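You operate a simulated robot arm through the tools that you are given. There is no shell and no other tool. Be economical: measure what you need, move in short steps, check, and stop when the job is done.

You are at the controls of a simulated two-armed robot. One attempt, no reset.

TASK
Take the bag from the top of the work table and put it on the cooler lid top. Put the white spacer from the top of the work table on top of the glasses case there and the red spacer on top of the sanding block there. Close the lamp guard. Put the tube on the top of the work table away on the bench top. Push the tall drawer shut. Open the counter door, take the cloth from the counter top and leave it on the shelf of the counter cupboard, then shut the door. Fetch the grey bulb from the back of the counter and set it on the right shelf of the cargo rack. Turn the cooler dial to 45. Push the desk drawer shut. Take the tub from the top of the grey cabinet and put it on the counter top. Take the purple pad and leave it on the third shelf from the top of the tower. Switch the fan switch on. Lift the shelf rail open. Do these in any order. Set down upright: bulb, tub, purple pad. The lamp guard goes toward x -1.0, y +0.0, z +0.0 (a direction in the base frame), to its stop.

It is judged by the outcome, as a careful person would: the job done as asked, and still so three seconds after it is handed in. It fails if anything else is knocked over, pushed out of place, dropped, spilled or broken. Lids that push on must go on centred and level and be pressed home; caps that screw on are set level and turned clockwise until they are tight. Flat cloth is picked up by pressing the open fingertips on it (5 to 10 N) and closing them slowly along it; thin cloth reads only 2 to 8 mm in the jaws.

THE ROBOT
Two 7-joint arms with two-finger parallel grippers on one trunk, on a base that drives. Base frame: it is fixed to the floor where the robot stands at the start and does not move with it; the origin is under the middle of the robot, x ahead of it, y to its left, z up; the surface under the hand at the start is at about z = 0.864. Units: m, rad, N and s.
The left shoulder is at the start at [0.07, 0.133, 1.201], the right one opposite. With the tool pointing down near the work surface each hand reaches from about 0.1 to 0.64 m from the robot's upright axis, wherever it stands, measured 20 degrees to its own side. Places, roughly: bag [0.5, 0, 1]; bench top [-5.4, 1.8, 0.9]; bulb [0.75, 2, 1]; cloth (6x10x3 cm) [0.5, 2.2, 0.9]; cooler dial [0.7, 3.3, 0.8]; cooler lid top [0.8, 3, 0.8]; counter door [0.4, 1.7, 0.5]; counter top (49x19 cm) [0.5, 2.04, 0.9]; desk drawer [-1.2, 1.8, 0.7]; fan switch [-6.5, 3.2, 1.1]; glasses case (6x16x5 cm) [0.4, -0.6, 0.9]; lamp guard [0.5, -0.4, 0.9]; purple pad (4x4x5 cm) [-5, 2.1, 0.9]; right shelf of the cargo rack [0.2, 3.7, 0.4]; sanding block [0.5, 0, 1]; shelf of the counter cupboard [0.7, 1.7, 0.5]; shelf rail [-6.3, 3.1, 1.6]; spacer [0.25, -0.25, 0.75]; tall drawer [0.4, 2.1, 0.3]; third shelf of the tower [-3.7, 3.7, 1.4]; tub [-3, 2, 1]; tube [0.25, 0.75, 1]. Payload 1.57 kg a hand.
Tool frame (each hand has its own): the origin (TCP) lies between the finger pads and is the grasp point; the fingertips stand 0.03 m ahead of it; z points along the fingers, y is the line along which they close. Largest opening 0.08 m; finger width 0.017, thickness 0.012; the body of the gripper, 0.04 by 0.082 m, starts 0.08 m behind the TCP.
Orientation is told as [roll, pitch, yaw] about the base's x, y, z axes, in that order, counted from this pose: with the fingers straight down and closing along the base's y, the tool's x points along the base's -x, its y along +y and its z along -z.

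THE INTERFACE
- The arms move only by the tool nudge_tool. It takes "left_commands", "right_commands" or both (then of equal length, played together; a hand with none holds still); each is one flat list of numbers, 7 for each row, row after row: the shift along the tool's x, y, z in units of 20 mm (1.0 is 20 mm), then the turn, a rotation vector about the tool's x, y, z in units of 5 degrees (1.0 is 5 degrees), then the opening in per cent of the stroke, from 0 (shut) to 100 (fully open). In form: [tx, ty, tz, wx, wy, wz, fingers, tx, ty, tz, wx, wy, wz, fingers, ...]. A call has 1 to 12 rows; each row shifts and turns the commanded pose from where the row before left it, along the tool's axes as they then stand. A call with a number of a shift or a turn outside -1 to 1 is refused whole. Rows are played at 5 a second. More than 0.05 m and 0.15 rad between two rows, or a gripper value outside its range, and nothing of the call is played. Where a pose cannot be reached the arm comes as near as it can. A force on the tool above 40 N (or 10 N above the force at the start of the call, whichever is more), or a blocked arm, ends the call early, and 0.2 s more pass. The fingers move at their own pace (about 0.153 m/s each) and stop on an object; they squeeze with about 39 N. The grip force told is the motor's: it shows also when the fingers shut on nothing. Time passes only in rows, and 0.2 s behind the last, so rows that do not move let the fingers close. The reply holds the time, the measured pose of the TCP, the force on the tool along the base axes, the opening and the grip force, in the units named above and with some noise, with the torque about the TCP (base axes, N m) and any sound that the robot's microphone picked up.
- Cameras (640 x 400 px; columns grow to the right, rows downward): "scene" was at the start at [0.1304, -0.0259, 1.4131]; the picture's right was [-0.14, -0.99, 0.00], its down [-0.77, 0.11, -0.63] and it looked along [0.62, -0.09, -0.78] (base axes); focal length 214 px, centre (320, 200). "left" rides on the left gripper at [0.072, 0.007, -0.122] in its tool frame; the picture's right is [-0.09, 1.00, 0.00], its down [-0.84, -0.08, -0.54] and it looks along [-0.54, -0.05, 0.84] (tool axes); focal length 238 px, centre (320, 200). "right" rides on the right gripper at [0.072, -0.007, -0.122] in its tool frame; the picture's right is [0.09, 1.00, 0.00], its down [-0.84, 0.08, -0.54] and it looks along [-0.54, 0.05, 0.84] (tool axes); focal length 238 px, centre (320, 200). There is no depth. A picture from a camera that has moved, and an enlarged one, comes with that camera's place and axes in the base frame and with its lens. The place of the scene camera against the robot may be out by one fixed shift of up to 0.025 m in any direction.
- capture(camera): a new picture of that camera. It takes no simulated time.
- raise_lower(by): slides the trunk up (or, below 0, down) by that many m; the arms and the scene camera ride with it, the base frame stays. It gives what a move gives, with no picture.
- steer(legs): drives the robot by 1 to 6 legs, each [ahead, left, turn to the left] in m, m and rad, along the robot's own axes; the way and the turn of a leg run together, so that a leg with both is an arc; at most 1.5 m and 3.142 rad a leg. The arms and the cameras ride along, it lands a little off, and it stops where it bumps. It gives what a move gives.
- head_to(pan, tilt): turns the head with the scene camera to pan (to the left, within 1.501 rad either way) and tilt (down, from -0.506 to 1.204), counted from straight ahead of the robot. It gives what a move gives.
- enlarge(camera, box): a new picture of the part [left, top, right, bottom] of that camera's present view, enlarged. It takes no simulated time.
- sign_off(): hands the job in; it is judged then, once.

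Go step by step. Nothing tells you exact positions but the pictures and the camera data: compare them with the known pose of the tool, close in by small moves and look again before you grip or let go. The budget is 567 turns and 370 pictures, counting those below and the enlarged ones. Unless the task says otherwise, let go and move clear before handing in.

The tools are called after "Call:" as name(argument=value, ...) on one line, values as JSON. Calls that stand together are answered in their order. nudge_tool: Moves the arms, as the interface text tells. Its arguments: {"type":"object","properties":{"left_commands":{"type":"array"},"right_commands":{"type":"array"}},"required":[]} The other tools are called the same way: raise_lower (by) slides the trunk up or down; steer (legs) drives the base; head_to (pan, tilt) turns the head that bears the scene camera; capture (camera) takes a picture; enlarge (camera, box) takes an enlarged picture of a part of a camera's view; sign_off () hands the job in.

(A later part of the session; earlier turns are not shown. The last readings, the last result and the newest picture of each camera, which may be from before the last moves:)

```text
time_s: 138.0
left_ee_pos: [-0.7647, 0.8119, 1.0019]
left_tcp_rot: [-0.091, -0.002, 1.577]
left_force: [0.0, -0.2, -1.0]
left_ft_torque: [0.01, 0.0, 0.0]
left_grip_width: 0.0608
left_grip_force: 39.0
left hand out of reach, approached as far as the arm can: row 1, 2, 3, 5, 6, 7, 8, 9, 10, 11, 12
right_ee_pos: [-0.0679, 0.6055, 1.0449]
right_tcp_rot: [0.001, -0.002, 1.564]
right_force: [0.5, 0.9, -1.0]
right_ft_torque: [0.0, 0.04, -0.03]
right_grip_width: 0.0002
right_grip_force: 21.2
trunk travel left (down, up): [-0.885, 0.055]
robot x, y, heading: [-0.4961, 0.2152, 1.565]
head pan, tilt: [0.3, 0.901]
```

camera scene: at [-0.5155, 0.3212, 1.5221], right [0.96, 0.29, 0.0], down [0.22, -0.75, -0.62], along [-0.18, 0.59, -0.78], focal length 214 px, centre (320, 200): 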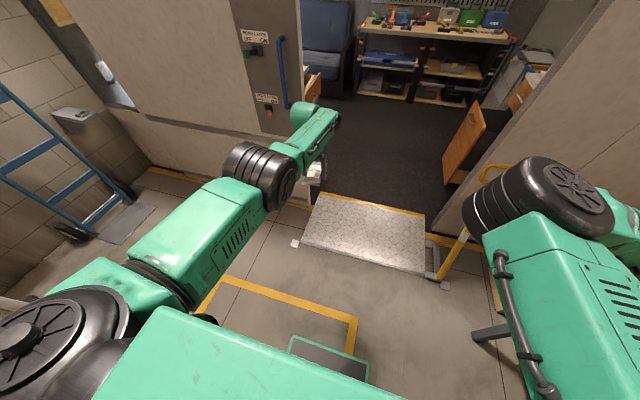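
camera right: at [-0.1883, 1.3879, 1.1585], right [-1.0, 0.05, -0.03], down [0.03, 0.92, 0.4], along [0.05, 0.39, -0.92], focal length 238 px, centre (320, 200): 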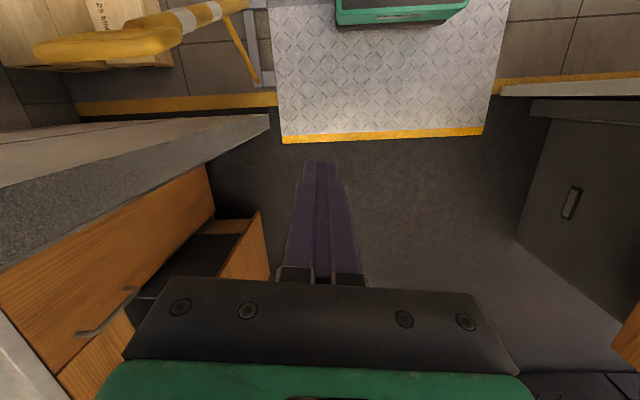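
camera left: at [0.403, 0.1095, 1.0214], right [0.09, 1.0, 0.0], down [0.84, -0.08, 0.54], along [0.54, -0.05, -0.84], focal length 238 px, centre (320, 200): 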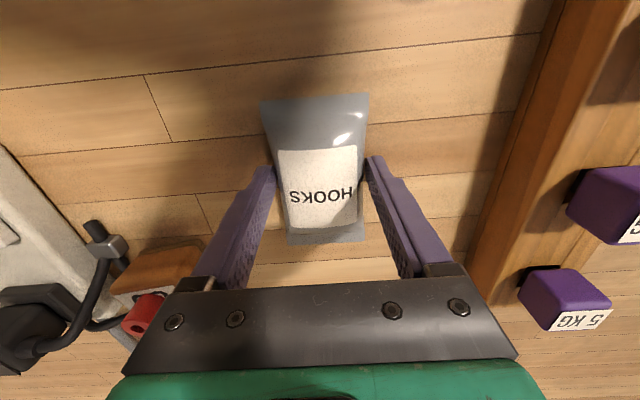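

Call:
nudge_tool(left_commands=[0, 0.7, 0, -0.3, 0, 0, 0, 0, 0.7, 0, -0.3, 0, 0, 0, 0.3, 0.7, 0, -0.3, 0, 0, 0, 0.3, 0.7, 0, -0.2, 0, 0, 0, 0.5, 0.7, 0, 0, 0, 0, 0, 0.5, 0.7, 0, 0, 0, 0, 0, 1, 0, 0, 0, 0, 0, 0, 1, 0, 0, 0, 0, 0, 0, 1, 0, 0, 0, 0, 0, 0, 1, 0, 0, 0, 0, 0, 0])

```text
time_s: 140.2
left_ee_pos: [-0.8122, 0.8056, 1.002]
left_tcp_rot: [-0.004, -0.014, 1.584]
left_force: [-0.2, -0.6, -1.2]
left_ft_torque: [-0.06, 0.04, 0.03]
left_grip_width: 0.0608
left_grip_force: 39.2
left hand out of reach, approached as far as the arm can: row 4, 5, 6, 7, 8, 9, 10
right_ee_pos: [-0.0675, 0.6048, 1.0448]
right_tcp_rot: [-0.001, -0.002, 1.563]
right_force: [-1.1, -0.5, -0.1]
right_ft_torque: [0.0, -0.01, 0.01]
right_grip_width: 0.0
right_grip_force: 21.7
trunk travel left (down, up): [-0.885, 0.055]
robot x, y, heading: [-0.5018, 0.2134, 1.559]
head pan, tilt: [0.3, 0.901]
```

Call:
nudge_tool(left_commands=[0.5, 0, 0, 0, 0, 1, 0, 0.5, 0, 0, 0, 0, 1, 0, 0.5, 0, 0, 0, 0, 1, 0, 0.5, 0, 0, 0, 0, 1, 0])

Call:
nudge_tool(left_commands=[0.5, 0, 0, 0, 0, -1, 0, 0.5, 0, 0, 0, 0, -1, 0, 0.5, 0, 0, 0, 0, -1, 0, 0.5, 0, 0, 0, 0, -1, 0, 0.5, 0, 0, 0, 0, -1, 0, 0.5, 0, 0, 0, 0, -1, 0, 0.5, 0, 0, 0, 0, -1, 0, 0.5, 0, 0, 0, 0, -1, 0])

```text
time_s: 141.2
left_ee_pos: [-0.8163, 0.7648, 1.0031]
left_tcp_rot: [0.004, -0.003, 1.23]
left_force: [0.1, 1.1, -1.3]
left_ft_torque: [-0.05, 0.01, 0.0]
left_grip_width: 0.0606
left_grip_force: 39.2
left hand out of reach, approached as far as the arm can: row 1
right_ee_pos: [-0.0678, 0.605, 1.0446]
right_tcp_rot: [0.0, -0.002, 1.564]
right_force: [0.1, -0.6, -0.2]
right_ft_torque: [-0.01, 0.0, -0.03]
right_grip_width: 0.0
right_grip_force: 21.9
trunk travel left (down, up): [-0.885, 0.055]
robot x, y, heading: [-0.4975, 0.2122, 1.559]
head pan, tilt: [0.3, 0.901]
```

```text
time_s: 143.0
left_ee_pos: [-0.8206, 0.6872, 1.0027]
left_tcp_rot: [0.004, -0.007, 1.93]
left_force: [0.2, 0.5, -1.4]
left_ft_torque: [-0.01, -0.02, 0.03]
left_grip_width: 0.0608
left_grip_force: 38.3
right_ee_pos: [-0.0667, 0.6038, 1.045]
right_tcp_rot: [0.0, -0.002, 1.564]
right_force: [0.9, 0.6, 0.4]
right_ft_torque: [0.02, -0.01, 0.01]
right_grip_width: 0.0002
right_grip_force: 21.0
trunk travel left (down, up): [-0.885, 0.055]
robot x, y, heading: [-0.4985, 0.2137, 1.561]
head pan, tilt: [0.3, 0.901]
```

It moves freely now. Square the yaw and retract.

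Call:
nudge_tool(left_commands=[0, 0, 0, 0, 0, 0.85, 0, 0, 0, 0, 0, 0, 0.85, 0, 0, 0, 0, 0, 0, 0.85, 0, 0, 0, 0, 0, 0, 0.85, 0, 0, 0, 0, 0, 0, 0.85, 0, 0.8, 0.6, -0.2, 0, 0, 0, 0, 0.8, 0.6, -0.2, 0, 0, 0, 0, 0.8, 0.6, -0.2, 0, 0, 0, 0, 0.8, 0.6, -0.2, 0, 0, 0, 0, 0.8, 0.6, -0.2, 0, 0, 0, 0])

Call:
capture(camera="scene")

```text
time_s: 145.2
left_ee_pos: [-0.8805, 0.6087, 1.0224]
left_tcp_rot: [0.004, -0.005, 1.556]
left_force: [0.4, 0.4, -2.2]
left_ft_torque: [0.0, -0.04, 0.01]
left_grip_width: 0.0605
left_grip_force: 39.3
right_ee_pos: [-0.0676, 0.6045, 1.0454]
right_tcp_rot: [-0.002, -0.002, 1.563]
right_force: [1.2, 0.3, 0.5]
right_ft_torque: [0.03, 0.02, 0.02]
right_grip_width: 0.0
right_grip_force: 21.1
trunk travel left (down, up): [-0.885, 0.055]
robot x, y, heading: [-0.4997, 0.2157, 1.561]
head pan, tilt: [0.3, 0.901]
```

```text
302 pictures are left
camera scene: at [-0.5161, 0.3206, 1.5222], right [0.96, 0.29, 0.0], down [0.22, -0.75, -0.62], along [-0.18, 0.6, -0.78], focal length 214 px, centre (320, 200)
```

scene: 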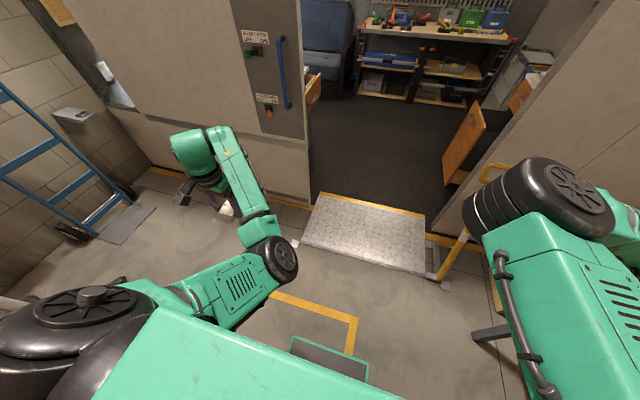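

Both arms are now mirrored and comfortable. I set them to mid-reach poses and turn around to enter backwards.

Call:
nudge_tool(left_commands=[-0.8, 0.6, 0.3, 0, 0, 0, 0, -0.8, 0.6, 0.3, 0, 0, 0, 0, -0.8, 0.6, 0.3, 0, 0, 0, 0, -0.8, 0.6, 0.3, 0, 0, 0, 0, -0.8, 0.6, 0.3, 0, 0, 0, 0], right_commands=[-0.8, -0.3, 0.5, 0, 0, 0, 0, -0.8, -0.3, 0.5, 0, 0, 0, 0, -0.8, -0.3, 0.5, 0, 0, 0, 0, -0.8, -0.3, 0.5, 0, 0, 0, 0, -0.8, -0.3, 0.5, 0, 0, 0, 0])

Call:
steer(legs=[[-0.1, 0, 0], [0, 0, 1.571], [0, 0, 1.571]])

Call:
head_to(pan=1.5, tilt=0.6)

Call:
capture(camera="scene")

```text
time_s: 146.4
left_ee_pos: [-0.9398, 0.6905, 0.9917]
left_tcp_rot: [0.004, -0.005, 1.559]
left_force: [0.5, -0.7, -1.5]
left_ft_torque: [-0.02, 0.02, 0.01]
left_grip_width: 0.0607
left_grip_force: 39.6
right_ee_pos: [-0.0371, 0.6858, 0.994]
right_tcp_rot: [0.0, 0.001, 1.563]
right_force: [-0.2, -0.1, -0.3]
right_ft_torque: [-0.02, -0.01, -0.02]
right_grip_width: 0.0003
right_grip_force: 21.3
trunk travel left (down, up): [-0.885, 0.055]
robot x, y, heading: [-0.4974, 0.2156, 1.561]
head pan, tilt: [0.3, 0.901]
```

```text
time_s: 155.1
left_ee_pos: [-0.068, -0.3692, 0.9928]
left_tcp_rot: [0.004, -0.004, -1.603]
left_force: [-0.2, 0.2, -1.6]
left_ft_torque: [0.06, 0.01, 0.01]
left_grip_width: 0.0606
left_grip_force: 38.7
right_ee_pos: [-0.9707, -0.3474, 0.9946]
right_tcp_rot: [0.001, -0.001, -1.595]
right_force: [0.4, 0.0, 0.0]
right_ft_torque: [-0.01, 0.0, -0.01]
right_grip_width: 0.0
right_grip_force: 21.6
trunk travel left (down, up): [-0.885, 0.055]
robot x, y, heading: [-0.4985, 0.1148, -1.597]
head pan, tilt: [0.3, 0.901]
```

```text
time_s: 156.5
left_ee_pos: [-0.0686, -0.3694, 0.9927]
left_tcp_rot: [0.005, -0.004, -1.604]
left_force: [0.2, -0.6, -2.7]
left_ft_torque: [0.02, 0.01, 0.01]
left_grip_width: 0.0609
left_grip_force: 39.3
right_ee_pos: [-0.9713, -0.3472, 0.9938]
right_tcp_rot: [0.0, -0.003, -1.595]
right_force: [0.5, -0.6, -0.2]
right_ft_torque: [0.01, 0.01, 0.01]
right_grip_width: 0.0
right_grip_force: 21.1
trunk travel left (down, up): [-0.885, 0.055]
robot x, y, heading: [-0.4971, 0.1132, -1.599]
head pan, tilt: [1.499, 0.6]
```

```text
301 pictures are left
camera scene: at [-0.4086, 0.04, 1.547], right [-0.1, -0.99, 0.0], down [-0.56, 0.06, -0.82], along [0.82, -0.08, -0.57], focal length 214 px, centre (320, 200)
```

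scene: 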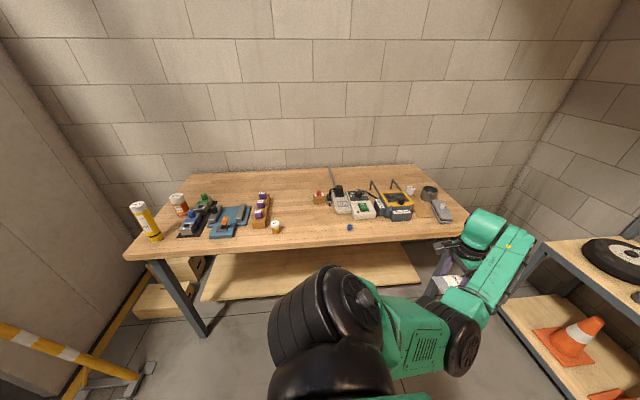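

Table is intact. Align the heading and back toward the ramp.

Call:
steer(legs=[[0, 0.05, 0.028], [-0.65, 0, 0]])

Call:
steer(legs=[[-0.15, 0, 0]])

Call:
steer(legs=[[-0.1, 0, 0]])

```text
time_s: 160.6
left_ee_pos: [-0.0048, 0.2879, 0.992]
left_tcp_rot: [0.004, -0.004, -1.578]
left_force: [-0.1, 0.4, -1.7]
left_ft_torque: [0.04, 0.01, 0.0]
left_grip_width: 0.0607
left_grip_force: 39.2
right_ee_pos: [-0.9086, 0.2867, 0.9951]
right_tcp_rot: [0.0, 0.0, -1.571]
right_force: [0.5, -0.5, -0.7]
right_ft_torque: [-0.04, 0.04, -0.03]
right_grip_width: 0.0001
right_grip_force: 21.1
trunk travel left (down, up): [-0.885, 0.055]
robot x, y, heading: [-0.448, 0.7638, -1.573]
head pan, tilt: [1.499, 0.6]
```

```text
time_s: 162.2
left_ee_pos: [-0.005, 0.4824, 1.0025]
left_tcp_rot: [-0.004, -0.026, -1.579]
left_force: [0.0, -0.2, -1.5]
left_ft_torque: [0.03, 0.0, 0.0]
left_grip_width: 0.0607
left_grip_force: 38.4
right_ee_pos: [-0.9096, 0.4761, 1.0098]
right_tcp_rot: [-0.007, -0.042, -1.562]
right_force: [0.2, 0.3, -0.7]
right_ft_torque: [0.02, -0.02, 0.01]
right_grip_width: 0.0001
right_grip_force: 21.5
trunk travel left (down, up): [-0.885, 0.055]
robot x, y, heading: [-0.4465, 0.9146, -1.577]
head pan, tilt: [1.499, 0.6]
stopped in leg 1: the robot was blocked; the commanded pose is now the measured one
```

```text
time_s: 162.9
left_ee_pos: [-0.0038, 0.5383, 1.0161]
left_tcp_rot: [0.002, -0.076, -1.578]
left_force: [-0.1, 0.8, -2.1]
left_ft_torque: [0.04, 0.0, -0.03]
left_grip_width: 0.0605
left_grip_force: 38.8
right_ee_pos: [-0.9101, 0.5309, 1.0277]
right_tcp_rot: [-0.012, -0.096, -1.56]
right_force: [0.5, -0.3, -0.5]
right_ft_torque: [-0.03, 0.0, 0.0]
right_grip_width: 0.0
right_grip_force: 20.9
trunk travel left (down, up): [-0.885, 0.055]
robot x, y, heading: [-0.448, 0.9218, -1.576]
head pan, tilt: [1.499, 0.6]
stopped in leg 1: the robot was blocked; the commanded pose is now the measured one
```

The hands counter-rotate against a small body tilt on the plate's lip. I measure that effect with zero-motion steps and pictures.

Call:
capture(camera="scene")

Call:
nudge_tool(left_commands=[0, 0, 0, 0, 0, 0, 0])

Call:
nudge_tool(left_commands=[0, 0, 0, 0, 0, 0, 0])

```text
300 pictures are left
camera scene: at [-0.3559, 0.8092, 1.5487], right [-0.08, -1.0, -0.03], down [-0.56, 0.06, -0.82], along [0.82, -0.05, -0.57], focal length 214 px, centre (320, 200)
```

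scene: 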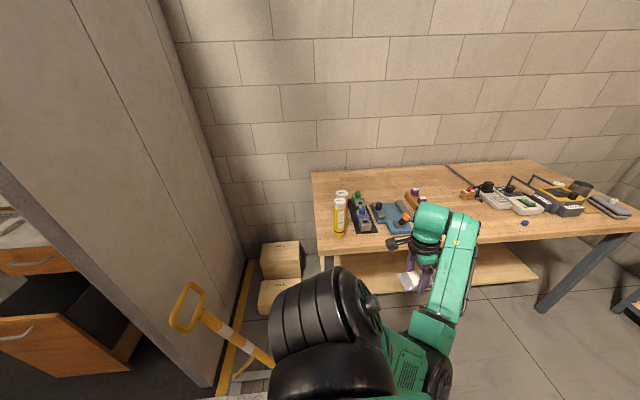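

```text
time_s: 163.3
left_ee_pos: [-0.0045, 0.5366, 1.0159]
left_tcp_rot: [0.0, -0.075, -1.578]
left_force: [-0.4, -0.3, -0.8]
left_ft_torque: [0.07, -0.01, 0.01]
left_grip_width: 0.0606
left_grip_force: 39.1
right_ee_pos: [-0.9088, 0.5293, 1.0263]
right_tcp_rot: [-0.012, -0.091, -1.561]
right_force: [0.4, -0.2, 0.1]
right_ft_torque: [0.02, 0.01, -0.01]
right_grip_width: 0.0
right_grip_force: 21.8
trunk travel left (down, up): [-0.885, 0.055]
robot x, y, heading: [-0.4501, 0.9216, -1.579]
head pan, tilt: [1.499, 0.6]
```

```text
time_s: 163.7
left_ee_pos: [-0.0039, 0.5406, 1.0173]
left_tcp_rot: [0.0, -0.076, -1.579]
left_force: [0.3, -0.8, -1.1]
left_ft_torque: [0.04, 0.03, -0.01]
left_grip_width: 0.0608
left_grip_force: 39.2
right_ee_pos: [-0.9093, 0.5329, 1.0269]
right_tcp_rot: [-0.013, -0.094, -1.561]
right_force: [0.2, -0.4, -0.5]
right_ft_torque: [0.02, -0.03, -0.03]
right_grip_width: 0.0001
right_grip_force: 21.0
trunk travel left (down, up): [-0.885, 0.055]
robot x, y, heading: [-0.4446, 0.9236, -1.574]
head pan, tilt: [1.499, 0.6]
```

Static tilt is tolerated now, so keep pushing backward and watch progress.

Call:
steer(legs=[[-0.3, 0, 0]])

Call:
steer(legs=[[-0.3, 0, 0]])

```text
time_s: 165.8
left_ee_pos: [-0.0025, 0.8441, 1.0183]
left_tcp_rot: [-0.001, -0.079, -1.574]
left_force: [-0.2, 0.3, -2.0]
left_ft_torque: [0.0, -0.02, 0.02]
left_grip_width: 0.061
left_grip_force: 38.4
right_ee_pos: [-0.9063, 0.835, 1.0267]
right_tcp_rot: [-0.01, -0.095, -1.558]
right_force: [0.3, -0.1, -1.1]
right_ft_torque: [-0.01, 0.0, 0.02]
right_grip_width: 0.0
right_grip_force: 21.4
trunk travel left (down, up): [-0.885, 0.055]
robot x, y, heading: [-0.4481, 1.2225, -1.573]
head pan, tilt: [1.499, 0.6]
```

```text
time_s: 167.8
left_ee_pos: [-0.0026, 1.1482, 1.0145]
left_tcp_rot: [0.001, -0.082, -1.572]
left_force: [0.0, -0.5, -1.0]
left_ft_torque: [0.03, 0.0, 0.0]
left_grip_width: 0.0607
left_grip_force: 38.8
right_ee_pos: [-0.9047, 1.1373, 1.0226]
right_tcp_rot: [-0.01, -0.099, -1.558]
right_force: [-0.7, -0.7, 0.0]
right_ft_torque: [-0.01, 0.01, 0.03]
right_grip_width: 0.0001
right_grip_force: 20.4
trunk travel left (down, up): [-0.885, 0.055]
robot x, y, heading: [-0.4458, 1.5251, -1.57]
head pan, tilt: [1.499, 0.6]
```

It crossed the plate. Now tuck both arms inward before the hands pass the jambs.

Call:
nudge_tool(left_commands=[-0.3, -0.9, 0, 0, 0.1, 0, 0, -0.3, -0.9, 0, 0, 0.1, 0, 0, -0.3, -0.9, 0, 0, 0.1, 0, 0, -0.3, -0.9, 0, 0, 0.1, 0, 0, -0.3, -0.9, 0, 0, 0.1, 0, 0, -0.3, -0.9, 0, 0, 0.1, 0, 0, -0.3, -0.9, 0, 0, 0.1, 0, 0, -0.3, -0.9, 0, 0, 0.1, 0, 0], right_commands=[-0.3, 0.9, 0, 0, 0.1, 0, 0, -0.3, 0.9, 0, 0, 0.1, 0, 0, -0.3, 0.9, 0, 0, 0.1, 0, 0, -0.3, 0.9, 0, 0, 0.1, 0, 0, -0.3, 0.9, 0, 0, 0.1, 0, 0, -0.3, 0.9, 0, 0, 0.1, 0, 0, -0.3, 0.9, 0, 0, 0.1, 0, 0, -0.3, 0.9, 0, 0, 0.1, 0, 0])

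Call:
head_to(pan=0, tilt=0.9)

Call:
capture(camera="scene")

```text
time_s: 168.2
left_ee_pos: [-0.0155, 1.0955, 0.9897]
left_tcp_rot: [0.005, -0.025, -1.572]
left_force: [0.4, 0.3, -1.3]
left_ft_torque: [0.06, -0.01, -0.03]
left_grip_width: 0.0608
left_grip_force: 39.2
right_ee_pos: [-0.8903, 1.0845, 0.9959]
right_tcp_rot: [-0.016, -0.039, -1.558]
right_force: [0.2, 0.3, -0.1]
right_ft_torque: [0.04, 0.04, 0.03]
right_grip_width: 0.0
right_grip_force: 21.4
trunk travel left (down, up): [-0.885, 0.055]
robot x, y, heading: [-0.4453, 1.5221, -1.569]
head pan, tilt: [1.499, 0.6]
stopped in row 1 (left hand): the arm was blocked; the commanded pose is now the measured one
```

```text
time_s: 169.8
left_ee_pos: [-0.0163, 1.1022, 0.9916]
left_tcp_rot: [0.005, -0.029, -1.571]
left_force: [-0.1, -0.5, -1.8]
left_ft_torque: [0.02, -0.01, 0.02]
left_grip_width: 0.0608
left_grip_force: 38.3
right_ee_pos: [-0.8888, 1.0897, 0.999]
right_tcp_rot: [-0.017, -0.045, -1.557]
right_force: [0.2, 0.2, -0.3]
right_ft_torque: [0.02, 0.0, -0.02]
right_grip_width: 0.0
right_grip_force: 21.3
trunk travel left (down, up): [-0.885, 0.055]
robot x, y, heading: [-0.449, 1.5224, -1.57]
head pan, tilt: [0.0, 0.901]
```

```text
299 pictures are left
camera scene: at [-0.4421, 1.4178, 1.5285], right [-1.0, 0.0, 0.0], down [0.0, 0.77, -0.64], along [0.0, -0.64, -0.77], focal length 214 px, centre (320, 200)
```

scene: 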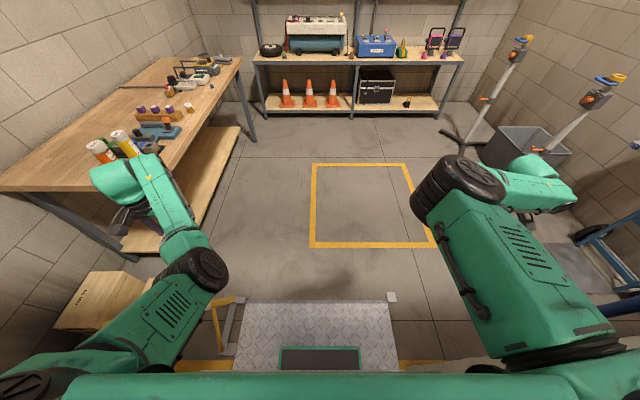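

Call:
nudge_tool(left_commands=[0, 0, 0, 0, 0, 0, 0])

Call:
nudge_tool(left_commands=[-0.3, -0.9, 0, 0, 0, 0, 0, -0.3, -0.9, 0, 0, 0, 0, 0, -0.3, -0.9, 0, 0, 0, 0, 0, -0.3, -0.9, 0, 0, 0, 0, 0], right_commands=[-0.3, 0.9, 0, 0, 0, 0, 0, -0.3, 0.9, 0, 0, 0, 0, 0, -0.3, 0.9, 0, 0, 0, 0, 0, -0.3, 0.9, 0, 0, 0, 0, 0])

```text
time_s: 170.1
left_ee_pos: [-0.016, 1.0811, 0.9812]
left_tcp_rot: [0.009, -0.01, -1.566]
left_force: [0.0, 0.1, -1.2]
left_ft_torque: [0.02, -0.01, 0.0]
left_grip_width: 0.0607
left_grip_force: 39.2
right_ee_pos: [-0.8899, 1.0726, 0.9843]
right_tcp_rot: [-0.017, -0.018, -1.562]
right_force: [-0.4, -0.5, -0.6]
right_ft_torque: [0.01, -0.06, 0.02]
right_grip_width: 0.0
right_grip_force: 21.4
trunk travel left (down, up): [-0.885, 0.055]
robot x, y, heading: [-0.4466, 1.5212, -1.571]
head pan, tilt: [0.0, 0.901]
stopped in row 1 (left hand): the arm was blocked; the commanded pose is now the measured one
```

```text
time_s: 170.5
left_ee_pos: [-0.0209, 1.0605, 0.9773]
left_tcp_rot: [0.019, -0.01, -1.553]
left_force: [0.4, 0.1, -1.6]
left_ft_torque: [0.03, 0.0, 0.01]
left_grip_width: 0.0606
left_grip_force: 39.4
right_ee_pos: [-0.8839, 1.0593, 0.9733]
right_tcp_rot: [-0.025, 0.008, -1.581]
right_force: [0.5, -0.5, 1.1]
right_ft_torque: [-0.02, 0.0, -0.01]
right_grip_width: 0.0002
right_grip_force: 21.2
trunk travel left (down, up): [-0.885, 0.055]
robot x, y, heading: [-0.4462, 1.5213, -1.569]
head pan, tilt: [0.0, 0.901]
stopped in row 1 (left hand): the arm was blocked; the commanded pose is now the measured one
```

Here the body is tilted by the plate's inner edge. Move to the plate's middle where it is level, then tuck.

Call:
steer(legs=[[0.24, 0, 0]])

Call:
nudge_tool(left_commands=[0, 0, 0, 0, 0, 0, 0])

Call:
capture(camera="scene")

```text
time_s: 171.2
left_ee_pos: [-0.0072, 1.0162, 0.9843]
left_tcp_rot: [0.062, -0.06, -1.505]
left_force: [-0.2, 0.2, -1.1]
left_ft_torque: [0.01, -0.02, 0.02]
left_grip_width: 0.0606
left_grip_force: 38.9
right_ee_pos: [-0.9002, 1.0557, 0.9487]
right_tcp_rot: [-0.054, 0.08, -1.68]
right_force: [0.4, 0.4, -0.1]
right_ft_torque: [0.0, 0.03, 0.0]
right_grip_width: 0.0
right_grip_force: 21.2
trunk travel left (down, up): [-0.885, 0.055]
robot x, y, heading: [-0.4516, 1.5188, -1.577]
head pan, tilt: [0.0, 0.901]
stopped in leg 1: the robot was blocked; the commanded pose is now the measured one
```

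```text
time_s: 171.5
left_ee_pos: [0.0028, 0.9913, 0.9951]
left_tcp_rot: [0.088, -0.111, -1.477]
left_force: [-1.3, 0.5, -2.0]
left_ft_torque: [0.01, -0.05, 0.04]
left_grip_width: 0.0607
left_grip_force: 38.9
right_ee_pos: [-0.9145, 1.0627, 0.9374]
right_tcp_rot: [-0.078, 0.12, -1.753]
right_force: [-0.7, -0.3, 0.3]
right_ft_torque: [-0.01, 0.03, 0.02]
right_grip_width: 0.0
right_grip_force: 21.6
trunk travel left (down, up): [-0.885, 0.055]
robot x, y, heading: [-0.4478, 1.5172, -1.576]
head pan, tilt: [0.0, 0.901]
stopped in row 1 (left hand): the arm was blocked; the commanded pose is now the measured one
```

```text
298 pictures are left
camera scene: at [-0.443, 1.4113, 1.5283], right [-1.0, 0.0, 0.0], down [0.0, 0.77, -0.64], along [0.0, -0.64, -0.77], focal length 214 px, centre (320, 200)
```

scene: 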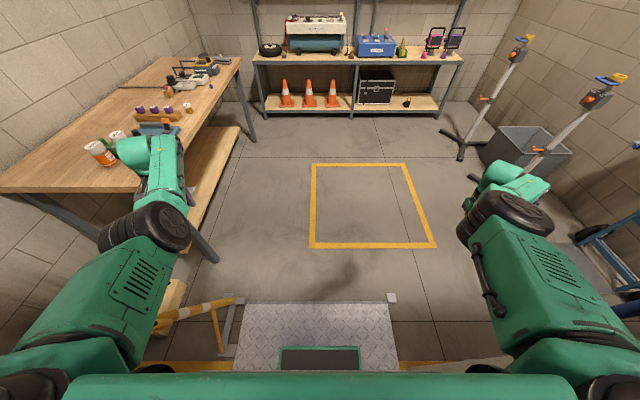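

Keep moving inward a little more to where the base is level on the truck floor, shifting slightly right of the left jamb.

Call:
steer(legs=[[-0.22, 0.06, 0]])

Call:
steer(legs=[[-0.2, 0.04, 0]])

Call:
capture(camera="scene")

```text
time_s: 172.2
left_ee_pos: [0.0144, 0.9682, 1.0128]
left_tcp_rot: [0.131, -0.189, -1.439]
left_force: [-0.4, 1.1, -1.4]
left_ft_torque: [0.0, 0.0, 0.07]
left_grip_width: 0.0609
left_grip_force: 38.8
right_ee_pos: [-0.9261, 1.0836, 0.9207]
right_tcp_rot: [-0.131, 0.184, -1.871]
right_force: [0.0, 0.0, -0.6]
right_ft_torque: [0.03, -0.02, -0.01]
right_grip_width: 0.0
right_grip_force: 21.7
trunk travel left (down, up): [-0.885, 0.055]
robot x, y, heading: [-0.4478, 1.5221, -1.571]
head pan, tilt: [0.0, 0.901]
stopped in leg 1: the robot was blocked; the commanded pose is now the measured one
```

```text
time_s: 173.0
left_ee_pos: [-0.0067, 0.9737, 0.9906]
left_tcp_rot: [0.14, -0.15, -1.44]
left_force: [-0.6, 0.6, -1.2]
left_ft_torque: [0.04, 0.04, -0.01]
left_grip_width: 0.0606
left_grip_force: 38.9
right_ee_pos: [-0.9017, 1.0854, 0.9136]
right_tcp_rot: [-0.148, 0.218, -1.869]
right_force: [-1.1, -0.8, -0.3]
right_ft_torque: [0.03, 0.0, -0.01]
right_grip_width: 0.0
right_grip_force: 21.1
trunk travel left (down, up): [-0.885, 0.055]
robot x, y, heading: [-0.4434, 1.5285, -1.569]
head pan, tilt: [0.0, 0.901]
stopped in leg 1: the robot was blocked; the commanded pose is now the measured one
```

```text
297 pictures are left
camera scene: at [-0.4409, 1.4191, 1.5282], right [-1.0, 0.0, 0.0], down [0.0, 0.77, -0.64], along [0.0, -0.64, -0.77], focal length 214 px, centre (320, 200)
```

scene: 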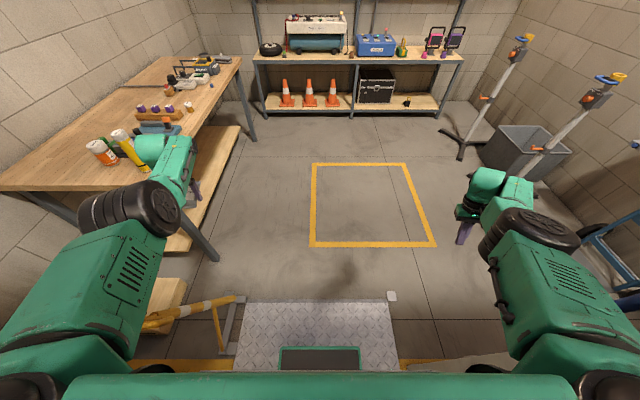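

Call:
steer(legs=[[-0.25, 0.04, 0]])

Call:
steer(legs=[[-0.2, 0.02, 0]])

```text
time_s: 174.8
left_ee_pos: [0.0436, 1.2037, 0.9847]
left_tcp_rot: [0.141, -0.148, -1.44]
left_force: [-0.7, -0.2, -0.4]
left_ft_torque: [0.04, -0.04, 0.0]
left_grip_width: 0.0609
left_grip_force: 38.5
right_ee_pos: [-0.8725, 1.3203, 0.9044]
right_tcp_rot: [-0.146, 0.22, -1.871]
right_force: [0.2, -0.6, -0.5]
right_ft_torque: [-0.01, 0.01, 0.01]
right_grip_width: 0.0
right_grip_force: 21.1
trunk travel left (down, up): [-0.885, 0.055]
robot x, y, heading: [-0.4066, 1.7787, -1.574]
head pan, tilt: [0.0, 0.901]
```

```text
time_s: 176.4
left_ee_pos: [0.0642, 1.4044, 0.9862]
left_tcp_rot: [0.137, -0.151, -1.44]
left_force: [0.0, -7.1, -3.7]
left_ft_torque: [-0.26, 0.1, -0.15]
left_grip_width: 0.0606
left_grip_force: 39.4
right_ee_pos: [-0.8526, 1.5198, 0.9037]
right_tcp_rot: [-0.147, 0.219, -1.868]
right_force: [-0.5, 0.1, 0.4]
right_ft_torque: [-0.01, 0.0, 0.0]
right_grip_width: 0.0
right_grip_force: 21.5
trunk travel left (down, up): [-0.885, 0.055]
robot x, y, heading: [-0.3869, 1.9814, -1.575]
head pan, tilt: [0.0, 0.901]
```

Inside and level, but the left hand touches the jamb. Ease forward, then tuck the left hand inward.

Call:
steer(legs=[[0.05, 0, 0]])

Call:
capture(camera="left")

Call:
head_to(pan=0.4, tilt=0.8)

Call:
capture(camera="scene")

```text
time_s: 177.3
left_ee_pos: [0.0653, 1.3601, 0.9903]
left_tcp_rot: [0.138, -0.155, -1.439]
left_force: [1.0, 0.2, 0.1]
left_ft_torque: [0.0, 0.0, 0.0]
left_grip_width: 0.0611
left_grip_force: 39.1
right_ee_pos: [-0.8525, 1.4761, 0.9076]
right_tcp_rot: [-0.143, 0.211, -1.868]
right_force: [0.3, 0.7, 1.0]
right_ft_torque: [-0.06, 0.04, -0.02]
right_grip_width: 0.0
right_grip_force: 20.9
trunk travel left (down, up): [-0.885, 0.055]
robot x, y, heading: [-0.3897, 1.9333, -1.572]
head pan, tilt: [0.0, 0.901]
```

```text
296 pictures are left
camera left: at [0.0445, 1.448, 1.0987], right [0.99, 0.06, 0.15], down [-0.05, -0.76, 0.65], along [0.15, -0.65, -0.75], focal length 238 px, centre (320, 200)
```

left: 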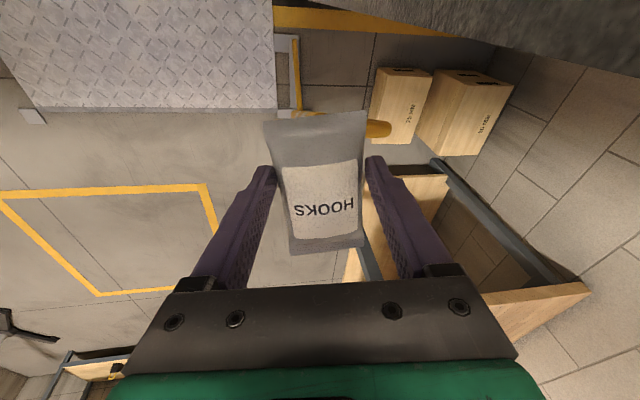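

```text
time_s: 178.2
left_ee_pos: [0.0651, 1.3525, 0.9854]
left_tcp_rot: [0.137, -0.148, -1.438]
left_force: [0.5, 0.1, -1.2]
left_ft_torque: [0.08, 0.02, -0.02]
left_grip_width: 0.0607
left_grip_force: 39.2
right_ee_pos: [-0.8528, 1.4684, 0.9029]
right_tcp_rot: [-0.147, 0.223, -1.87]
right_force: [-0.4, 0.1, -0.5]
right_ft_torque: [0.01, -0.04, 0.02]
right_grip_width: 0.0001
right_grip_force: 21.5
trunk travel left (down, up): [-0.885, 0.055]
robot x, y, heading: [-0.3849, 1.9301, -1.574]
head pan, tilt: [0.4, 0.799]
```

```text
295 pictures are left
camera scene: at [-0.3487, 1.7873, 1.5298], right [-0.92, -0.39, 0.0], down [-0.28, 0.66, -0.7], along [0.27, -0.64, -0.72], focal length 214 px, centre (320, 200)
```

scene: 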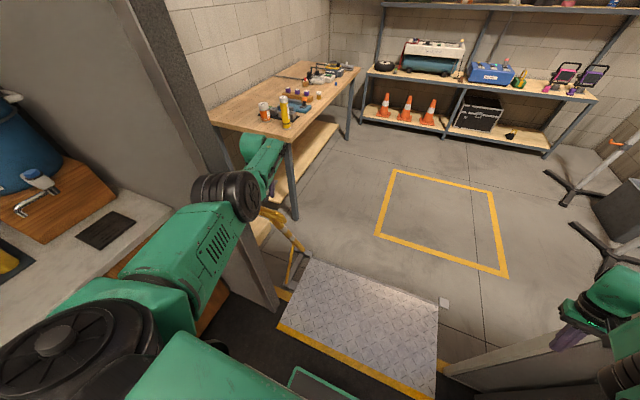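

Bag still held. Tuck the left hand inward.

Call:
nudge_tool(left_commands=[-0.2, -0.9, 0, 0, 0, 0, 0, -0.2, -0.9, 0, 0, 0, 0, 0, -0.2, -0.9, 0, 0, 0, 0, 0, -0.2, -0.9, 0, 0, 0, 0, 0, -0.2, -0.9, 0, 0, 0, 0, 0, -0.2, -0.9, 0, 0, 0, 0, 0, 0, -0.9, 0, 0, 0, 0, 0, 0, -0.9, 0, 0, 0, 0, 0], right_commands=[0, 0.5, 0, 0, -0.4, -0.45, 0, 0, 0.5, 0, 0, -0.4, -0.45, 0, 0, 0.5, 0, 0, -0.4, -0.45, 0, 0, 0.5, 0, 0, -0.4, -0.45, 0, 0, 0.5, 0, 0, -0.4, -0.45, 0, 0, 0.5, 0, 0, -0.4, -0.45, 0, 0, 0.5, 0, 0, 0, -0.4, 0, 0, 0.5, 0, 0, 0, -0.4, 0])

Call:
capture(camera="scene")

```text
time_s: 180.0
left_ee_pos: [-0.0726, 1.309, 0.9678]
left_tcp_rot: [0.139, -0.149, -1.438]
left_force: [-0.6, 0.2, -1.3]
left_ft_torque: [0.05, 0.0, -0.01]
left_grip_width: 0.0609
left_grip_force: 39.6
right_ee_pos: [-0.7997, 1.4205, 0.8738]
right_tcp_rot: [-0.106, 0.051, -1.537]
right_force: [-0.3, -1.1, -0.7]
right_ft_torque: [0.02, -0.01, 0.03]
right_grip_width: 0.0
right_grip_force: 21.4
right hand out of reach, approached as far as the arm can: row 2, 3, 4, 5, 6, 8
trunk travel left (down, up): [-0.885, 0.055]
robot x, y, heading: [-0.3874, 1.9312, -1.568]
head pan, tilt: [0.4, 0.799]
```

```text
294 pictures are left
camera scene: at [-0.3494, 1.7891, 1.53], right [-0.92, -0.39, 0.0], down [-0.28, 0.66, -0.7], along [0.27, -0.64, -0.72], focal length 214 px, centre (320, 200)
```

scene: 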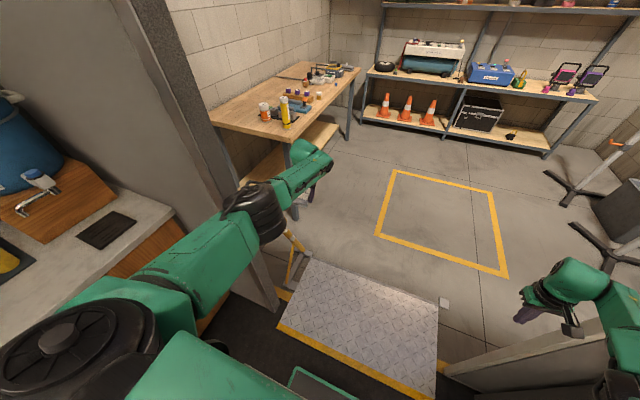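

Clear of both jambs. Back further into the truck, shifting slightly away from the open tall drawer.

Call:
steer(legs=[[-0.3, -0.05, 0]])

Call:
head_to(pan=1.4, tilt=0.7)

Call:
capture(camera="scene")

```text
time_s: 182.1
left_ee_pos: [-0.1207, 1.6054, 0.9678]
left_tcp_rot: [0.138, -0.148, -1.436]
left_force: [0.0, -0.2, -1.9]
left_ft_torque: [0.03, 0.0, 0.0]
left_grip_width: 0.0607
left_grip_force: 39.0
right_ee_pos: [-0.8485, 1.7158, 0.8744]
right_tcp_rot: [-0.108, 0.054, -1.537]
right_force: [0.5, 0.0, -0.6]
right_ft_torque: [-0.01, -0.01, 0.0]
right_grip_width: 0.0
right_grip_force: 21.2
trunk travel left (down, up): [-0.885, 0.055]
robot x, y, heading: [-0.4386, 2.2279, -1.57]
head pan, tilt: [0.4, 0.799]
```

```text
time_s: 183.3
left_ee_pos: [-0.1222, 1.608, 0.969]
left_tcp_rot: [0.139, -0.148, -1.436]
left_force: [0.5, -0.3, -1.1]
left_ft_torque: [0.04, 0.03, 0.02]
left_grip_width: 0.0606
left_grip_force: 39.7
right_ee_pos: [-0.8489, 1.7176, 0.875]
right_tcp_rot: [-0.107, 0.051, -1.536]
right_force: [-0.1, 0.1, 0.7]
right_ft_torque: [-0.01, -0.01, 0.0]
right_grip_width: 0.0001
right_grip_force: 21.3
trunk travel left (down, up): [-0.885, 0.055]
robot x, y, heading: [-0.4316, 2.2302, -1.572]
head pan, tilt: [1.4, 0.7]
```

```text
293 pictures are left
camera scene: at [-0.3466, 2.148, 1.5383], right [-0.17, -0.99, 0.0], down [-0.63, 0.11, -0.76], along [0.75, -0.13, -0.64], focal length 214 px, centre (320, 200)
```

scene: 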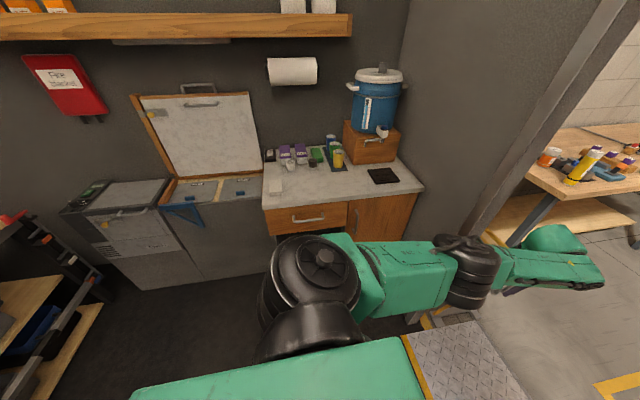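

The truck interior: counter, chest, cooler at left. Turn to face the counter wall (+x).

Call:
steer(legs=[[0, 0, 1.571]])

Call:
head_to(pan=0.3, tilt=0.6)

Call:
capture(camera="scene")

```text
time_s: 187.6
left_ee_pos: [0.1848, 2.5444, 0.9694]
left_tcp_rot: [0.137, -0.149, 0.138]
left_force: [-0.2, 0.6, -1.7]
left_ft_torque: [-0.01, 0.01, -0.01]
left_grip_width: 0.0607
left_grip_force: 39.2
right_ee_pos: [0.0762, 1.8164, 0.8747]
right_tcp_rot: [-0.108, 0.052, 0.039]
right_force: [0.4, 0.0, -0.3]
right_ft_torque: [-0.03, 0.03, 0.02]
right_grip_width: 0.0
right_grip_force: 21.4
trunk travel left (down, up): [-0.885, 0.055]
robot x, y, heading: [-0.4389, 2.2273, 0.007]
head pan, tilt: [1.4, 0.7]
```

```text
time_s: 188.9
left_ee_pos: [0.1833, 2.5439, 0.9683]
left_tcp_rot: [0.138, -0.15, 0.138]
left_force: [0.4, -1.2, -1.7]
left_ft_torque: [-0.05, 0.05, -0.01]
left_grip_width: 0.0608
left_grip_force: 38.9
right_ee_pos: [0.0755, 1.8157, 0.8734]
right_tcp_rot: [-0.108, 0.053, 0.038]
right_force: [0.1, -0.5, 0.6]
right_ft_torque: [-0.01, -0.01, 0.04]
right_grip_width: 0.0
right_grip_force: 21.5
trunk travel left (down, up): [-0.885, 0.055]
robot x, y, heading: [-0.4371, 2.2279, 0.011]
head pan, tilt: [0.3, 0.6]
```

```text
292 pictures are left
camera scene: at [-0.2954, 2.2403, 1.5469], right [0.3, -0.95, 0.0], down [-0.54, -0.17, -0.82], along [0.79, 0.25, -0.57], focal length 214 px, centre (320, 200)
```

scene: 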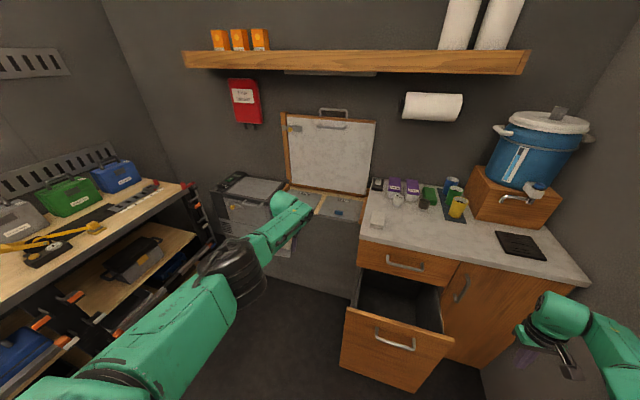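

The cooler is the grey chest near (0.7,3.0). Drive over to it with the bag in the left hand.

Call:
steer(legs=[[0, 0.48, -0.01], [0.35, 0, 0]])

Call:
capture(camera="scene")

Call:
capture(camera="left")

```text
time_s: 193.4
left_ee_pos: [0.502, 3.018, 0.9673]
left_tcp_rot: [0.137, -0.147, 0.127]
left_force: [-0.2, 0.0, -2.7]
left_ft_torque: [-0.03, 0.06, -0.01]
left_grip_width: 0.0608
left_grip_force: 39.3
right_ee_pos: [0.382, 2.2924, 0.8724]
right_tcp_rot: [-0.101, 0.074, 0.027]
right_force: [0.0, 0.4, -0.4]
right_ft_torque: [0.03, 0.02, 0.02]
right_grip_width: 0.0
right_grip_force: 21.4
trunk travel left (down, up): [-0.885, 0.055]
robot x, y, heading: [-0.1191, 2.7112, -0.002]
head pan, tilt: [0.3, 0.6]
stopped in leg 2: the force on the tool passed its limit at 68 N (the readings are from after the stop); the commanded pose is now the measured one
```

```text
291 pictures are left
camera scene: at [0.021, 2.7192, 1.5467], right [0.29, -0.96, 0.0], down [-0.54, -0.17, -0.82], along [0.79, 0.24, -0.57], focal length 214 px, centre (320, 200)
```

scene: 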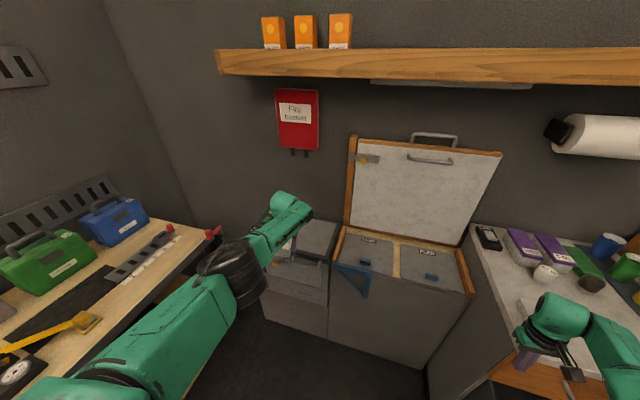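

```text
290 pictures are left
camera left: at [0.4166, 2.997, 1.0779], right [-0.06, 0.99, 0.15], down [0.76, -0.05, 0.64], along [0.64, 0.15, -0.75], focal length 238 px, centre (320, 200)
```

left: 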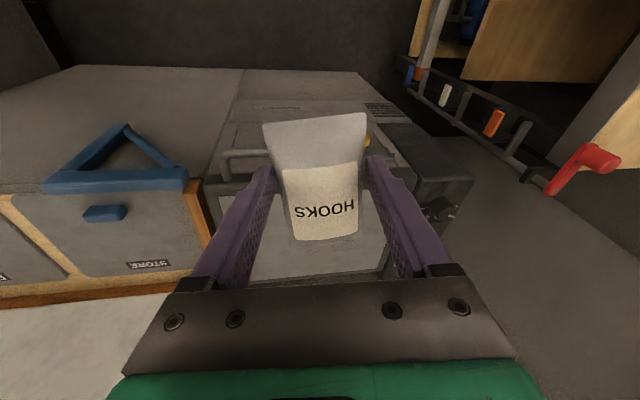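

The right fingertips bumped the counter edge. Back off, raise the right hand, and square both hands.

Call:
steer(legs=[[-0.06, 0, 0]])

Call:
nudge_tool(left_commands=[0, 0, 0, 0.42, 0.4, 0.39, 0, 0, 0, 0, 0.42, 0.4, 0.39, 0, 0, 0, 0, 0.42, 0.4, 0.39, 0, 0, 0, 0, 0.42, 0.4, 0.39, 0, 0, 0, 0, 0, 0, 0, 0, 0, 0, 0, 0, 0, 0, 0, 0, 0, 0, 0, 0, 0, 0, 0, 0, 0, 0, 0, 0, 0], right_commands=[0, 0, -1, -0.29, -0.21, 0.08, 0, 0, 0, -1, -0.29, -0.21, 0.08, 0, 0, 0, -1, -0.29, -0.21, 0.08, 0, 0, 0, -1, -0.29, -0.21, 0.08, 0, 0, 0, -1, 0, 0, 0, 0, 0, 0, -1, 0, 0, 0, 0, 0, 0, -1, 0, 0, 0, 0, 0, 0, -1, 0, 0, 0, 0])

Call:
capture(camera="left")

Call:
capture(camera="right")

```text
time_s: 194.4
left_ee_pos: [0.4471, 3.0184, 0.9649]
left_tcp_rot: [0.137, -0.144, 0.129]
left_force: [0.1, -0.1, -1.4]
left_ft_torque: [0.03, 0.06, -0.01]
left_grip_width: 0.0606
left_grip_force: 39.0
right_ee_pos: [0.3274, 2.2916, 0.8701]
right_tcp_rot: [-0.102, 0.08, 0.026]
right_force: [0.2, 0.0, -0.3]
right_ft_torque: [0.0, 0.03, 0.03]
right_grip_width: 0.0
right_grip_force: 20.8
trunk travel left (down, up): [-0.885, 0.055]
robot x, y, heading: [-0.1824, 2.7091, -0.002]
head pan, tilt: [0.3, 0.6]
```

```text
time_s: 196.2
left_ee_pos: [0.4135, 3.01, 0.9699]
left_tcp_rot: [0.001, 0.0, 0.001]
left_force: [0.0, 0.0, -0.7]
left_ft_torque: [-0.01, 0.02, 0.02]
left_grip_width: 0.0612
left_grip_force: 39.4
left hand out of reach, approached as far as the arm can: row 1, 2, 3
right_ee_pos: [0.3688, 2.2779, 1.017]
right_tcp_rot: [-0.001, 0.002, 0.002]
right_force: [0.1, -1.3, 1.2]
right_ft_torque: [0.0, 0.02, -0.03]
right_grip_width: 0.0001
right_grip_force: 21.7
right hand out of reach, approached as far as the arm can: row 1, 2, 3, 4, 5, 6, 7, 8
trunk travel left (down, up): [-0.885, 0.055]
robot x, y, heading: [-0.1767, 2.7115, -0.003]
head pan, tilt: [0.3, 0.6]
```

```text
289 pictures are left
camera left: at [0.3425, 3.0158, 1.0911], right [0.09, 1.0, 0.0], down [0.84, -0.08, 0.54], along [0.54, -0.05, -0.84], focal length 238 px, centre (320, 200)
```

left: 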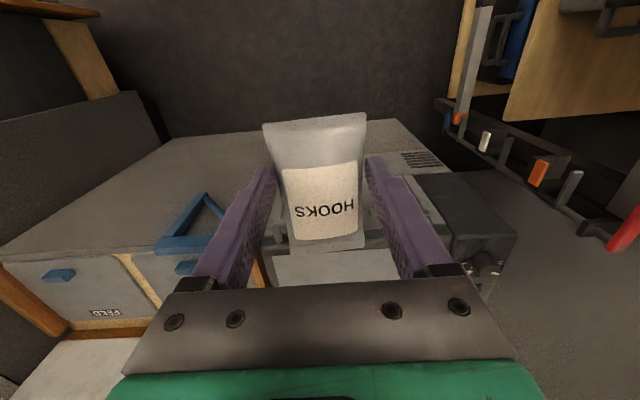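

```text
288 pictures are left
camera right: at [0.2972, 2.272, 1.1396], right [-0.09, 1.0, 0.0], down [0.84, 0.08, 0.54], along [0.54, 0.05, -0.84], focal length 238 px, centre (320, 200)
```

right: 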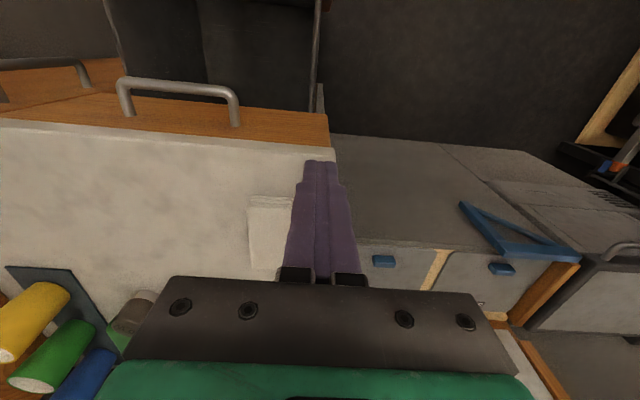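

Retract the right hand away from the counter before driving closer.

Call:
nudge_tool(right_commands=[0.8, -0.6, 0, 0, 0, 0, 0, 0.8, -0.6, 0, 0, 0, 0, 0, 0.8, -0.6, 0, 0, 0, 0, 0, 0.8, -0.6, 0, 0, 0, 0, 0, 0.8, -0.6, 0, 0, 0, 0, 0, 0.8, -0.6, 0, 0, 0, 0, 0, 0.8, 0, -0.5, 0, 0, 0, 0, 0.8, 0, -0.5, 0, 0, 0, 0])

Call:
enlarge(camera="scene", box=[200, 170, 400, 340])

```text
time_s: 198.0
left_ee_pos: [0.4125, 3.0098, 0.9693]
left_tcp_rot: [0.001, -0.002, 0.002]
left_force: [-0.1, 0.1, -1.6]
left_ft_torque: [-0.01, 0.0, 0.0]
left_grip_width: 0.0609
left_grip_force: 39.5
right_ee_pos: [0.2977, 2.1648, 1.0256]
right_tcp_rot: [0.0, -0.001, 0.002]
right_force: [-0.2, -0.2, -0.1]
right_ft_torque: [0.02, 0.0, 0.02]
right_grip_width: 0.0
right_grip_force: 21.6
right hand out of reach, approached as far as the arm can: row 1, 2, 3, 4, 5, 6, 7, 8
trunk travel left (down, up): [-0.885, 0.055]
robot x, y, heading: [-0.1799, 2.7102, -0.003]
head pan, tilt: [0.3, 0.6]
```

```text
2.35 times, centred on (300, 255) of scene
camera zoom: at [-0.0406, 2.7191, 1.547], right [0.29, -0.96, 0.0], down [-0.54, -0.17, -0.82], along [0.79, 0.24, -0.57], focal length 505 px, centre (367, 71)
```

zoom: 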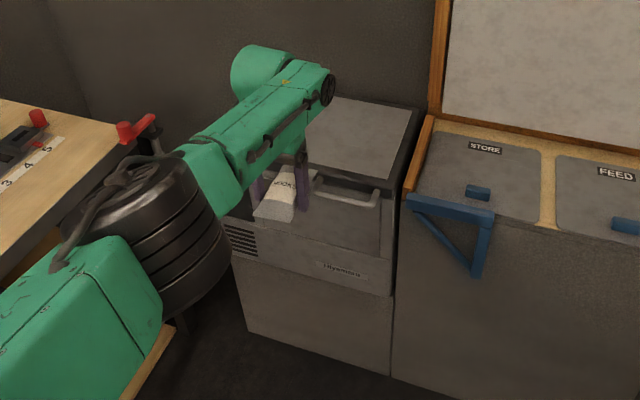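

Lid top centre ≈ (0.75,2.98). Raise the trunk a bit and drive forward 0.3.

Call:
raise_lower(by=0.05)

Call:
steer(legs=[[0.3, 0, 0]])

Call:
capture(camera="left")

Call:
head_to(pan=0.35, tilt=0.8)

Call:
capture(camera="scene")

```text
time_s: 198.9
left_ee_pos: [0.4133, 3.0098, 1.0192]
left_tcp_rot: [0.001, 0.0, 0.001]
left_force: [0.0, 0.1, -1.2]
left_ft_torque: [0.0, 0.02, -0.03]
left_grip_width: 0.0609
left_grip_force: 39.1
right_ee_pos: [0.2996, 2.1652, 1.076]
right_tcp_rot: [0.0, 0.003, 0.003]
right_force: [-0.5, 0.2, -0.1]
right_ft_torque: [0.0, -0.01, 0.0]
right_grip_width: 0.0
right_grip_force: 20.8
trunk travel left (down, up): [-0.935, 0.005]
robot x, y, heading: [-0.1774, 2.7102, -0.001]
head pan, tilt: [0.3, 0.6]
```

```text
time_s: 201.0
left_ee_pos: [0.7099, 3.0094, 1.0199]
left_tcp_rot: [-0.001, -0.003, 0.002]
left_force: [-0.2, 0.2, -0.5]
left_ft_torque: [-0.02, 0.0, 0.02]
left_grip_width: 0.0608
left_grip_force: 39.2
right_ee_pos: [0.5955, 2.1657, 1.0768]
right_tcp_rot: [0.001, -0.002, 0.001]
right_force: [0.2, 0.3, -0.1]
right_ft_torque: [-0.01, -0.03, 0.0]
right_grip_width: 0.0
right_grip_force: 20.9
trunk travel left (down, up): [-0.935, 0.005]
robot x, y, heading: [0.1193, 2.7058, 0.001]
head pan, tilt: [0.3, 0.6]
```

```text
286 pictures are left
camera left: at [0.639, 3.0154, 1.1424], right [0.09, 1.0, 0.0], down [0.84, -0.07, 0.54], along [0.54, -0.05, -0.84], focal length 238 px, centre (320, 200)
```

left: 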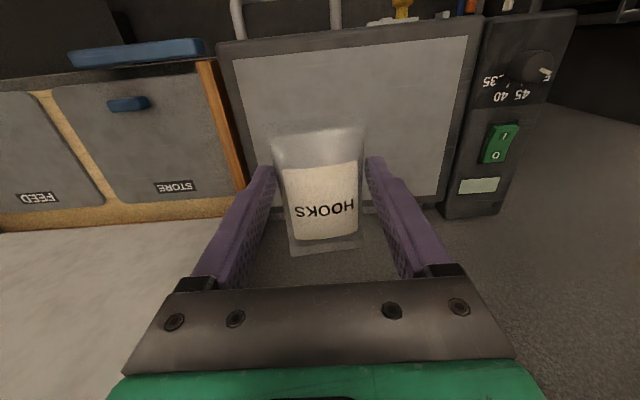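

```text
time_s: 201.7
left_ee_pos: [0.7114, 3.0081, 1.0183]
left_tcp_rot: [0.0, -0.001, 0.003]
left_force: [0.5, 0.4, -1.8]
left_ft_torque: [-0.01, 0.01, -0.03]
left_grip_width: 0.0607
left_grip_force: 39.0
right_ee_pos: [0.5979, 2.1648, 1.0755]
right_tcp_rot: [0.0, -0.001, 0.001]
right_force: [-0.3, -0.1, -0.4]
right_ft_torque: [0.0, -0.02, 0.01]
right_grip_width: 0.0001
right_grip_force: 21.6
trunk travel left (down, up): [-0.935, 0.005]
robot x, y, heading: [0.1192, 2.7104, -0.005]
head pan, tilt: [0.351, 0.799]
```

```text
285 pictures are left
camera scene: at [0.2505, 2.72, 1.5801], right [0.34, -0.94, 0.0], down [-0.67, -0.24, -0.7], along [0.66, 0.24, -0.72], focal length 214 px, centre (320, 200)
```

scene: 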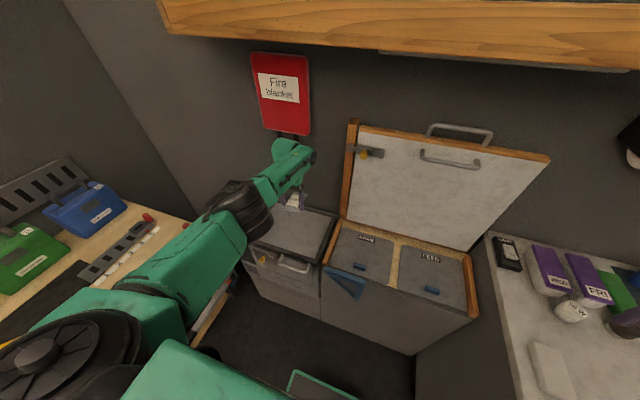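

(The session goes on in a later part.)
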